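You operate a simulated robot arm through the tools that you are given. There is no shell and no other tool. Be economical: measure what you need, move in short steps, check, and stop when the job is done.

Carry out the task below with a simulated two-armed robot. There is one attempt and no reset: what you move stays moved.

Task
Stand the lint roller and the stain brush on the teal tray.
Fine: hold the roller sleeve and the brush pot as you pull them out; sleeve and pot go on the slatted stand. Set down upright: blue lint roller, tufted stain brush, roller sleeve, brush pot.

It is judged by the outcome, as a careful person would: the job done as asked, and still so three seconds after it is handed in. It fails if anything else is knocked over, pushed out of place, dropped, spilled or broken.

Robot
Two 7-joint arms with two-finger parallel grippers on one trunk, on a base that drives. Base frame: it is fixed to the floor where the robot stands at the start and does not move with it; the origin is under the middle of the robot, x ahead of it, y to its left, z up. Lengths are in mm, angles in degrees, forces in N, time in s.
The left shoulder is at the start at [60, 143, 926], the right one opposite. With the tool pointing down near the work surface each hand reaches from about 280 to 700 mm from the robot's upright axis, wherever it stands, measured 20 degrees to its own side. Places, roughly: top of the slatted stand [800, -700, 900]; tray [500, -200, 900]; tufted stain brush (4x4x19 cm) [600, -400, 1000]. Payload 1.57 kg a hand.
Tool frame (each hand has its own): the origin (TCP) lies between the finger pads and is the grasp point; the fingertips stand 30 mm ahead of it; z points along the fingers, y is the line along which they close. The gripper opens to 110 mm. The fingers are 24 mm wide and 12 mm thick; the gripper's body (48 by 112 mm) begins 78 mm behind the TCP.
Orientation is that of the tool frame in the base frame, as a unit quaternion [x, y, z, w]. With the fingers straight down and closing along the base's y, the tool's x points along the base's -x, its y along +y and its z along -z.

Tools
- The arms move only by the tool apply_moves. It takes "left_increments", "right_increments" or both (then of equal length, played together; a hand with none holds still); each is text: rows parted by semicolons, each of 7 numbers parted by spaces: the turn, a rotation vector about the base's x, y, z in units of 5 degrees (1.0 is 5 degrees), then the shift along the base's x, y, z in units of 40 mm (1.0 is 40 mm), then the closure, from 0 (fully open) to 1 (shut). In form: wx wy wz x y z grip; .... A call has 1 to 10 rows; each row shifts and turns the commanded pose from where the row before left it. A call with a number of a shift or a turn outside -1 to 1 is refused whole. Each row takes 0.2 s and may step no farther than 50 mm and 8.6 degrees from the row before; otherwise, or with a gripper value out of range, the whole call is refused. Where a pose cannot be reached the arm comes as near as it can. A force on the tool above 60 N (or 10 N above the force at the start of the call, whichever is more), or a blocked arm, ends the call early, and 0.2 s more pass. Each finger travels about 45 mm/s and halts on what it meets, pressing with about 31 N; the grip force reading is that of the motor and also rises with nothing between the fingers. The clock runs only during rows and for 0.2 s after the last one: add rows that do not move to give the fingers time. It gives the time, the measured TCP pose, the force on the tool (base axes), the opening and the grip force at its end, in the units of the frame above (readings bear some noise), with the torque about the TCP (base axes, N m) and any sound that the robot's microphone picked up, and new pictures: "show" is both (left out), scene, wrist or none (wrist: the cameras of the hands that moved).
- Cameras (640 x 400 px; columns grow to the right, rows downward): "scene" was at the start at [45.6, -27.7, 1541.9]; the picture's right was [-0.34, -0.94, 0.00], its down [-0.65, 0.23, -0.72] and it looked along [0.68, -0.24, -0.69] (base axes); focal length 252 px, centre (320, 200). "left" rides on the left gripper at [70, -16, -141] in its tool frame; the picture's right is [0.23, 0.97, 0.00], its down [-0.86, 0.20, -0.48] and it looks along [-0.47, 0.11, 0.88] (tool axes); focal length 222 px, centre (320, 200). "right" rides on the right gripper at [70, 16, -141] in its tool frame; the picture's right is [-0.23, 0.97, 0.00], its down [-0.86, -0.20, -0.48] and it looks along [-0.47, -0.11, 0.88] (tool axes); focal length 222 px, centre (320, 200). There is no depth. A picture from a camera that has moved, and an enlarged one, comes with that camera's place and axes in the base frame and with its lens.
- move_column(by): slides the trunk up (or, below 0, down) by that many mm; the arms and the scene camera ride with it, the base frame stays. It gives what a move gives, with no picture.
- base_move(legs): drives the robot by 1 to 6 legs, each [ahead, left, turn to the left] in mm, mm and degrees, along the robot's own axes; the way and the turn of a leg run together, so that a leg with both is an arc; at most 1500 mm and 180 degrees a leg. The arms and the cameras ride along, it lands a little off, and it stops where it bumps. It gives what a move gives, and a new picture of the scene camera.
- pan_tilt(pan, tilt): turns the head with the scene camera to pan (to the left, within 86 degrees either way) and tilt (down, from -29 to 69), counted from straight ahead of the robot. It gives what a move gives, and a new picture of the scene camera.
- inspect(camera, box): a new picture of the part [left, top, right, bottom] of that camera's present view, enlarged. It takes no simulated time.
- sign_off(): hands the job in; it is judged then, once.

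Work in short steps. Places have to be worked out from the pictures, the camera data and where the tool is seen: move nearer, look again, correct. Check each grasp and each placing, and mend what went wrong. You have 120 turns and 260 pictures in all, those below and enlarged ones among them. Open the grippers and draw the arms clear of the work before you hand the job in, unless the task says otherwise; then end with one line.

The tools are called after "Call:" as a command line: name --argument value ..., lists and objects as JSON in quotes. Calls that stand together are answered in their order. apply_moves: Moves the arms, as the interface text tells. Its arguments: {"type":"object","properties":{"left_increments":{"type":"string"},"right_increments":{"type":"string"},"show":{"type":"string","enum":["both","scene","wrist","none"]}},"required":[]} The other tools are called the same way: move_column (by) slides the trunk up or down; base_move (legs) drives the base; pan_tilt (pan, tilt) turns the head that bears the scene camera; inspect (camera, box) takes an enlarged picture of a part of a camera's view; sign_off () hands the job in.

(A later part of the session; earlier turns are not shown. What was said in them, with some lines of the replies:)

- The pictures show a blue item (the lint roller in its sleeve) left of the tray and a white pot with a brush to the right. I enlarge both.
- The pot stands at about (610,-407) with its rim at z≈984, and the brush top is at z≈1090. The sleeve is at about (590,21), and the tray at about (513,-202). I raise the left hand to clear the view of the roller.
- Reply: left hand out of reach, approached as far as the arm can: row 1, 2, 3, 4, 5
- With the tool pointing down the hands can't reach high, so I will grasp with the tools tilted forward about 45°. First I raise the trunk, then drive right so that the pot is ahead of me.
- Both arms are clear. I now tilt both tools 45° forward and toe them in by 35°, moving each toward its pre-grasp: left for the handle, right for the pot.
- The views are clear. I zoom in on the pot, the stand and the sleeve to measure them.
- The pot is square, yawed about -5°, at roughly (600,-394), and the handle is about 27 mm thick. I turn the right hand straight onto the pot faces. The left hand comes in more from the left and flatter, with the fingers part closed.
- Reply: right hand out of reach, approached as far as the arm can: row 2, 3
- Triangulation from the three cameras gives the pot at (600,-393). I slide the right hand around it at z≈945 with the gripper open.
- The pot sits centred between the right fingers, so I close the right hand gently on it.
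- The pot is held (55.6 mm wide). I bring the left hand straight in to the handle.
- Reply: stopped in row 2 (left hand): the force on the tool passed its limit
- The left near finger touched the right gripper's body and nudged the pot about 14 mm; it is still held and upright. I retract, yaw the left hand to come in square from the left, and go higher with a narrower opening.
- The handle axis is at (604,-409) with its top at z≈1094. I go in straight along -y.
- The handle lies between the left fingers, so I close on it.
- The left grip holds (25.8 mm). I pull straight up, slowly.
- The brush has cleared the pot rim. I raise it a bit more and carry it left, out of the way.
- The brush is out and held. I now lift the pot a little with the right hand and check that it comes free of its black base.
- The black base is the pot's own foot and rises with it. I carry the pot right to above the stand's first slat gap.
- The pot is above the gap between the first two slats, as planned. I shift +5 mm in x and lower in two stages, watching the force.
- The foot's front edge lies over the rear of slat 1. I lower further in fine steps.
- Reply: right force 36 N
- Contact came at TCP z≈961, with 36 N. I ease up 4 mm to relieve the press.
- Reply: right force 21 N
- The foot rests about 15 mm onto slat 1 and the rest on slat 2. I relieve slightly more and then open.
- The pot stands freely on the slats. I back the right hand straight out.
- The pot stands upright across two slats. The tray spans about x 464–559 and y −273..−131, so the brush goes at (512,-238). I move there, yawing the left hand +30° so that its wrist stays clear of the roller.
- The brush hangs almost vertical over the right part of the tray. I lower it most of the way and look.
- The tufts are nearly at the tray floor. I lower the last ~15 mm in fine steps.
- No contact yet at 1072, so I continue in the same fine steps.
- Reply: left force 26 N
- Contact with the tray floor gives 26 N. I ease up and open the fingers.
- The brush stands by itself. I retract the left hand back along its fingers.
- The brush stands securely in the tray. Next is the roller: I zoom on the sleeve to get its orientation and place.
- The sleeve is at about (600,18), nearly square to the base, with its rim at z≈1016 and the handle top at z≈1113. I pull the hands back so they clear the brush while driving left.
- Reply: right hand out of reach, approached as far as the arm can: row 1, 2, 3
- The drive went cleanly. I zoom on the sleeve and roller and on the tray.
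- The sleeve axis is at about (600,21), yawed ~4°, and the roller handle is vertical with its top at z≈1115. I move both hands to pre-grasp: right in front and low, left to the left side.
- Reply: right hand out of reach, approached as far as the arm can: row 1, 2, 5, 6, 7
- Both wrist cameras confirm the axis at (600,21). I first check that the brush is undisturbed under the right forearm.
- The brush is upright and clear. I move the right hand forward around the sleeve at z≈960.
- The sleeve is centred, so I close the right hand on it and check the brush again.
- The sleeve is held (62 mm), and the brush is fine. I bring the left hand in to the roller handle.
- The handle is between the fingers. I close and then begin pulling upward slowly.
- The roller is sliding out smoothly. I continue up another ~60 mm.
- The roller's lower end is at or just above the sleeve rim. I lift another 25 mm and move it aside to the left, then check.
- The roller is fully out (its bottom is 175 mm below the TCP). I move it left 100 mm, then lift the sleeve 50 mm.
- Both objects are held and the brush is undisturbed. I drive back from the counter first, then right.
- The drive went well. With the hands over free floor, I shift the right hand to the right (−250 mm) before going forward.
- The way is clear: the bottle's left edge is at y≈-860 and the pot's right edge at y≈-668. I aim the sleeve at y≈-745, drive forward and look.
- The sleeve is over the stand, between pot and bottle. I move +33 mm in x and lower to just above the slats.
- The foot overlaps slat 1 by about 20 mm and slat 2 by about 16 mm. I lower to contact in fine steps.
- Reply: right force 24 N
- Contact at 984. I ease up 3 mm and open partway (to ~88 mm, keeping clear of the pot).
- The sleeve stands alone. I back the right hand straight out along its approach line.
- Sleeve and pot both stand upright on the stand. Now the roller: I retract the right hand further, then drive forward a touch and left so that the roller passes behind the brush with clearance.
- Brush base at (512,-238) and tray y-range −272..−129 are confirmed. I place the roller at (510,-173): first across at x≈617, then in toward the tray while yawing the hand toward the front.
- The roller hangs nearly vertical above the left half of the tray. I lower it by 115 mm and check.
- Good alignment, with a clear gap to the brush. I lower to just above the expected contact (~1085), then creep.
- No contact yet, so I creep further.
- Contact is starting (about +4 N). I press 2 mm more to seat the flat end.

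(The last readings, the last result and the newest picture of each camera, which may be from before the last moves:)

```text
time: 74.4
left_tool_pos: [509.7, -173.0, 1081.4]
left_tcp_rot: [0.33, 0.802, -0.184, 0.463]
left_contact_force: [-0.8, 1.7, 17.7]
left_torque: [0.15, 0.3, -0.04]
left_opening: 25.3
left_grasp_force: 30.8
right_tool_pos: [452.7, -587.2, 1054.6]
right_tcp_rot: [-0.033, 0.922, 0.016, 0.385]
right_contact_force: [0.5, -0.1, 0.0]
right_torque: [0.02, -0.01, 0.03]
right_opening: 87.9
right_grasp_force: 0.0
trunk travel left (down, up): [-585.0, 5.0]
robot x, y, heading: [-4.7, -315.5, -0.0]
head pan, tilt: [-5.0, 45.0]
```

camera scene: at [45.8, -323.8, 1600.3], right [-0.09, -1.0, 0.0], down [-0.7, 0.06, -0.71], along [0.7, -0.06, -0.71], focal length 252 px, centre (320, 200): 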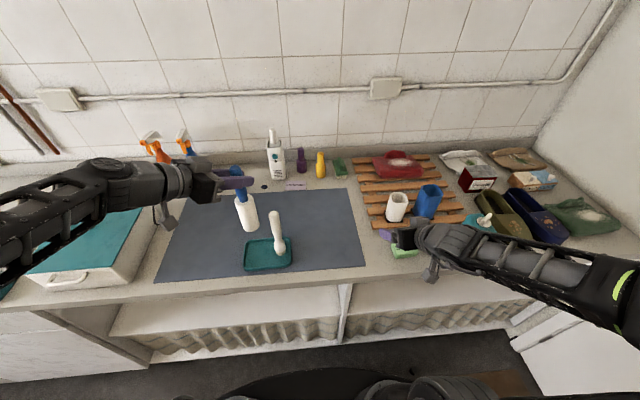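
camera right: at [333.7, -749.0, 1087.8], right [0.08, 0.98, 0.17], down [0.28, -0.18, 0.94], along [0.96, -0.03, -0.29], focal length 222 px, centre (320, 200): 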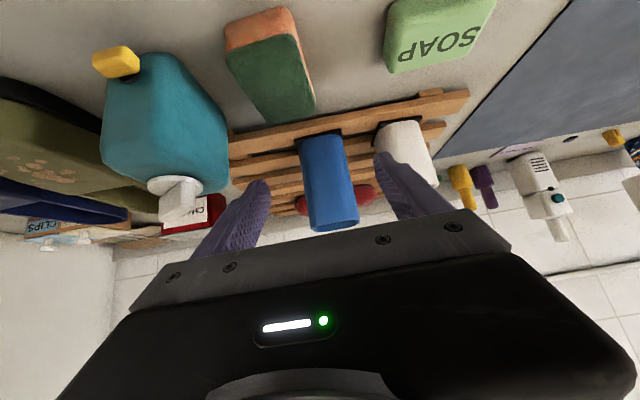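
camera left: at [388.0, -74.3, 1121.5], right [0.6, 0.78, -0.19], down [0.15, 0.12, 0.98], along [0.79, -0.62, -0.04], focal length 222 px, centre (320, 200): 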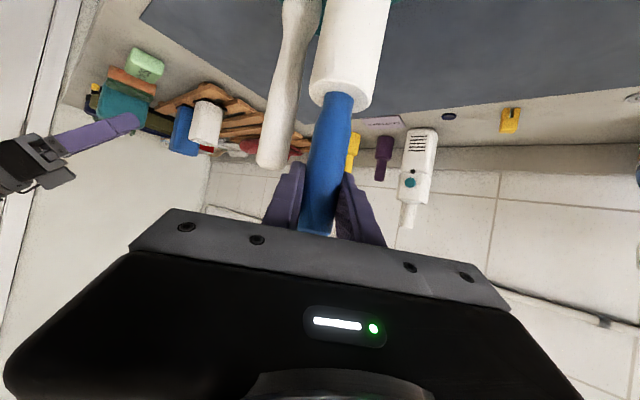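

The roller is seated at 17.7 N. I ease up 2 mm and open the fingers just a little (to ~37 mm) so they stay clear of the brush.

Call:
apply_moves --left_increments "0 0 0 0 0 .05 .87;0 0 0 0 0 0 .8;0 0 0 0 0 0 .75;0 0 0 0 0 0 .7;0 0 0 0 0 0 .66;0 0 0 0 0 0 .66" --show "wrist"

Call:
inspect --camera "scene" --box '[220, 170, 320, 280]'

```text
time: 75.8
left_tool_pos: [510.6, -174.2, 1080.1]
left_tcp_rot: [0.329, 0.802, -0.185, 0.462]
left_contact_force: [0.2, 0.0, -0.9]
left_torque: [0.02, -0.01, 0.0]
left_opening: 37.6
left_grasp_force: 0.1
right_tool_pos: [453.8, -586.8, 1053.9]
right_tcp_rot: [-0.034, 0.922, 0.017, 0.385]
right_contact_force: [-0.5, 0.3, 0.9]
right_torque: [0.01, 0.02, 0.0]
right_opening: 88.1
right_grasp_force: 0.1
trunk travel left (down, up): [-585.0, 5.0]
robot x, y, heading: [-4.0, -313.9, 0.1]
head pan, tilt: [-5.0, 45.0]
camera left: at [388.2, -74.7, 1093.0], right [0.6, 0.78, -0.19], down [0.15, 0.12, 0.98], along [0.79, -0.62, -0.04], focal length 222 px, centre (320, 200)
```

left: 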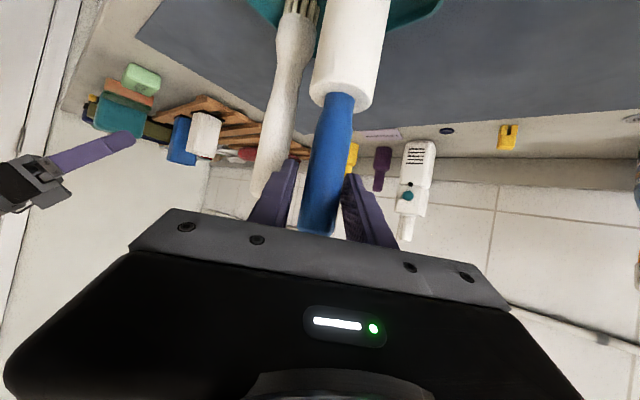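

```text
3.64 times, centred on (270, 225) of scene
camera zoom: at [46.5, -323.7, 1600.2], right [-0.09, -1.0, 0.0], down [-0.7, 0.06, -0.71], along [0.7, -0.06, -0.71], focal length 915 px, centre (502, 109)
```

zoom: 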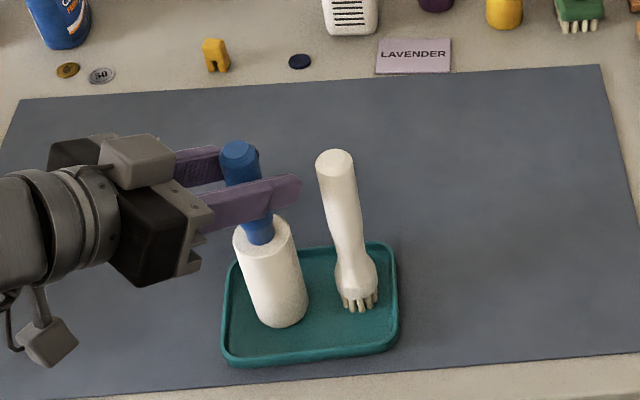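

The roller stands by itself. I withdraw the left hand straight back along its pointing direction.

Call:
apply_moves --left_increments "0 0 0 -.36 .36 .05 .66;0 0 0 -.57 .56 .1 .66;0 0 0 -.6 .6 .2 .66;0 0 0 -.6 .6 .4 .6;0 0 0 -.5 .5 .4 .6"

Call:
inspect --camera "scene" --box '[220, 170, 320, 280]'

Call:
inspect --camera "scene" --box '[340, 140, 500, 260]'

```text
time: 77.0
left_tool_pos: [403.3, -67.4, 1126.0]
left_tcp_rot: [0.329, 0.803, -0.184, 0.462]
left_contact_force: [0.2, 0.7, -0.2]
left_torque: [-0.02, 0.02, -0.02]
left_opening: 44.0
left_grasp_force: 0.0
right_tool_pos: [453.3, -586.0, 1054.1]
right_tcp_rot: [-0.033, 0.922, 0.017, 0.385]
right_contact_force: [0.7, -0.7, -1.2]
right_torque: [-0.03, 0.03, -0.02]
right_opening: 87.9
right_grasp_force: 0.1
trunk travel left (down, up): [-585.0, 5.0]
robot x, y, heading: [-1.6, -319.5, -0.2]
head pan, tilt: [-5.0, 45.0]
camera scene: at [45.6, -323.6, 1600.3], right [-0.09, -1.0, 0.0], down [-0.7, 0.06, -0.71], along [0.7, -0.06, -0.71], focal length 252 px, centre (320, 200)
camera left: at [281.2, 31.0, 1139.0], right [0.6, 0.78, -0.19], down [0.15, 0.12, 0.98], along [0.79, -0.62, -0.04], focal length 222 px, centre (320, 200)
```

scene: 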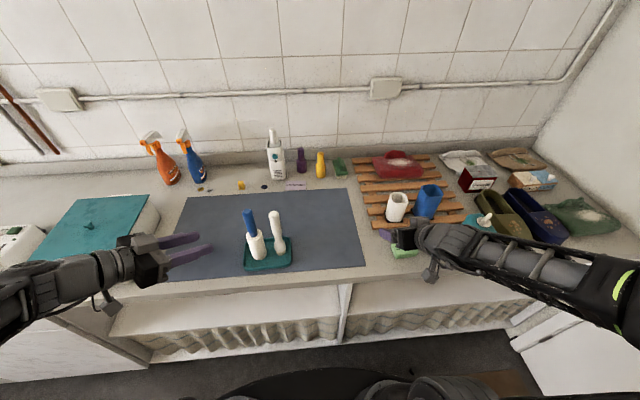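
left: 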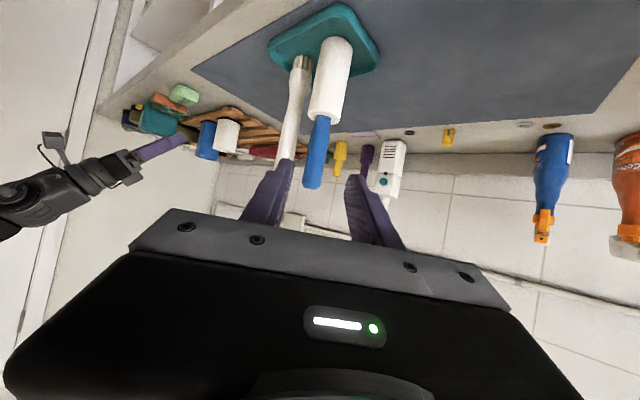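

```text
3.64 times, centred on (270, 225) of scene
camera zoom: at [45.6, -323.6, 1600.3], right [-0.09, -1.0, 0.0], down [-0.7, 0.06, -0.71], along [0.7, -0.06, -0.71], focal length 915 px, centre (502, 109)
```

zoom: 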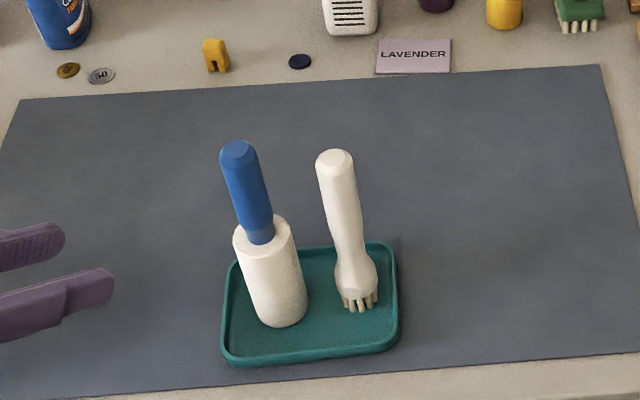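

```text
3.33 times, centred on (420, 200) of scene
camera zoom: at [45.6, -323.6, 1600.3], right [-0.09, -1.0, 0.0], down [-0.7, 0.06, -0.71], along [0.7, -0.06, -0.71], focal length 839 px, centre (-13, 200)
```

zoom: 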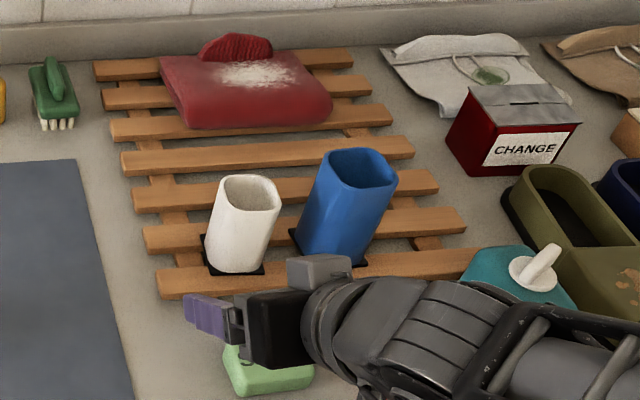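

All four items stand upright in place and nothing else has moved. I open both grippers fully and drive back clear of the counter.

Call:
apply_moves --left_increments "0 0 0 -.3 .3 .2 .3;0 0 0 0 0 0 0;0 0 0 0 0 0 0" --right_increments "0 0 0 -.3 0 .2 0;0 0 0 0 0 0 0;0 0 0 0 0 0 0" --show "none"

Call:
base_move --legs '[[-250, 0, 0]]'

Call:
inspect --camera "scene" --box '[180, 90, 480, 260]'

```text
time: 77.8
left_tool_pos: [390.8, -56.6, 1135.4]
left_tcp_rot: [0.329, 0.803, -0.184, 0.462]
left_contact_force: [-0.3, 0.0, 0.1]
left_torque: [0.0, -0.02, -0.03]
left_opening: 109.8
left_grasp_force: 0.0
right_tool_pos: [447.0, -589.2, 1064.1]
right_tcp_rot: [-0.034, 0.923, 0.018, 0.383]
right_contact_force: [0.1, -0.4, -0.3]
right_torque: [0.01, 0.05, 0.01]
right_opening: 110.1
right_grasp_force: 0.1
right hand out of reach, approached as far as the arm can: row 1
trunk travel left (down, up): [-585.0, 5.0]
robot x, y, heading: [-2.0, -317.8, -0.1]
head pan, tilt: [-5.0, 45.0]
```

```text
time: 79.6
left_tool_pos: [140.4, -54.2, 1136.6]
left_tcp_rot: [0.329, 0.803, -0.184, 0.462]
left_contact_force: [-0.7, 0.0, -0.3]
left_torque: [0.04, -0.04, 0.04]
left_opening: 110.1
left_grasp_force: 0.1
right_tool_pos: [196.1, -586.5, 1064.6]
right_tcp_rot: [-0.034, 0.922, 0.017, 0.384]
right_contact_force: [-0.2, -0.1, 0.2]
right_torque: [-0.01, -0.03, 0.0]
right_opening: 109.8
right_grasp_force: 0.0
trunk travel left (down, up): [-585.0, 5.0]
robot x, y, heading: [-254.5, -318.2, -0.0]
head pan, tilt: [-5.0, 45.0]
camera scene: at [-205.1, -323.0, 1600.3], right [-0.09, -1.0, 0.0], down [-0.7, 0.06, -0.71], along [0.7, -0.06, -0.71], focal length 252 px, centre (320, 200)
```

scene: 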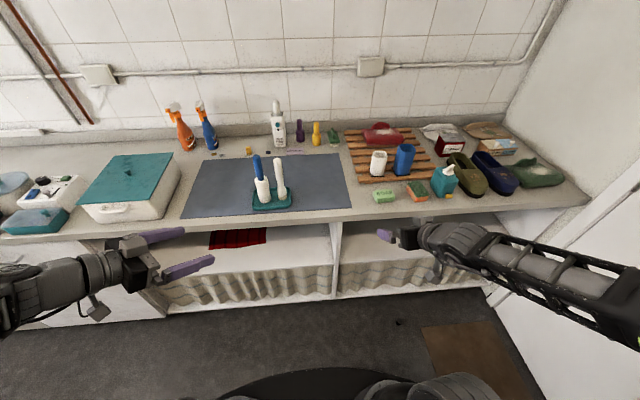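

```text
2.13 times, centred on (330, 175) of scene
camera zoom: at [-205.1, -323.0, 1600.3], right [-0.09, -1.0, 0.0], down [-0.7, 0.06, -0.71], along [0.7, -0.06, -0.71], focal length 537 px, centre (299, 253)
```

zoom: 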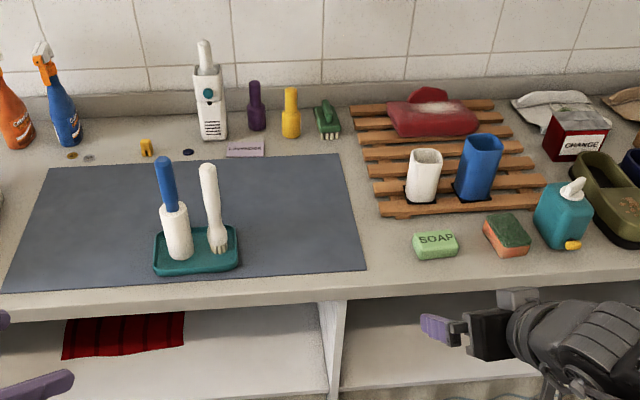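

Everything stands as asked and the arms are clear, so I hand the job in.

Call:
sign_off

```text
The job is handed in.
```

The blue lint roller and the tufted stain brush are standing upright on the teal tray, and the roller sleeve and brush pot are standing upright on the slatted stand. One hiccup: while reaching for the brush, the left hand touched the right gripper and shifted the held pot about 14 mm, before it was moved to the stand.
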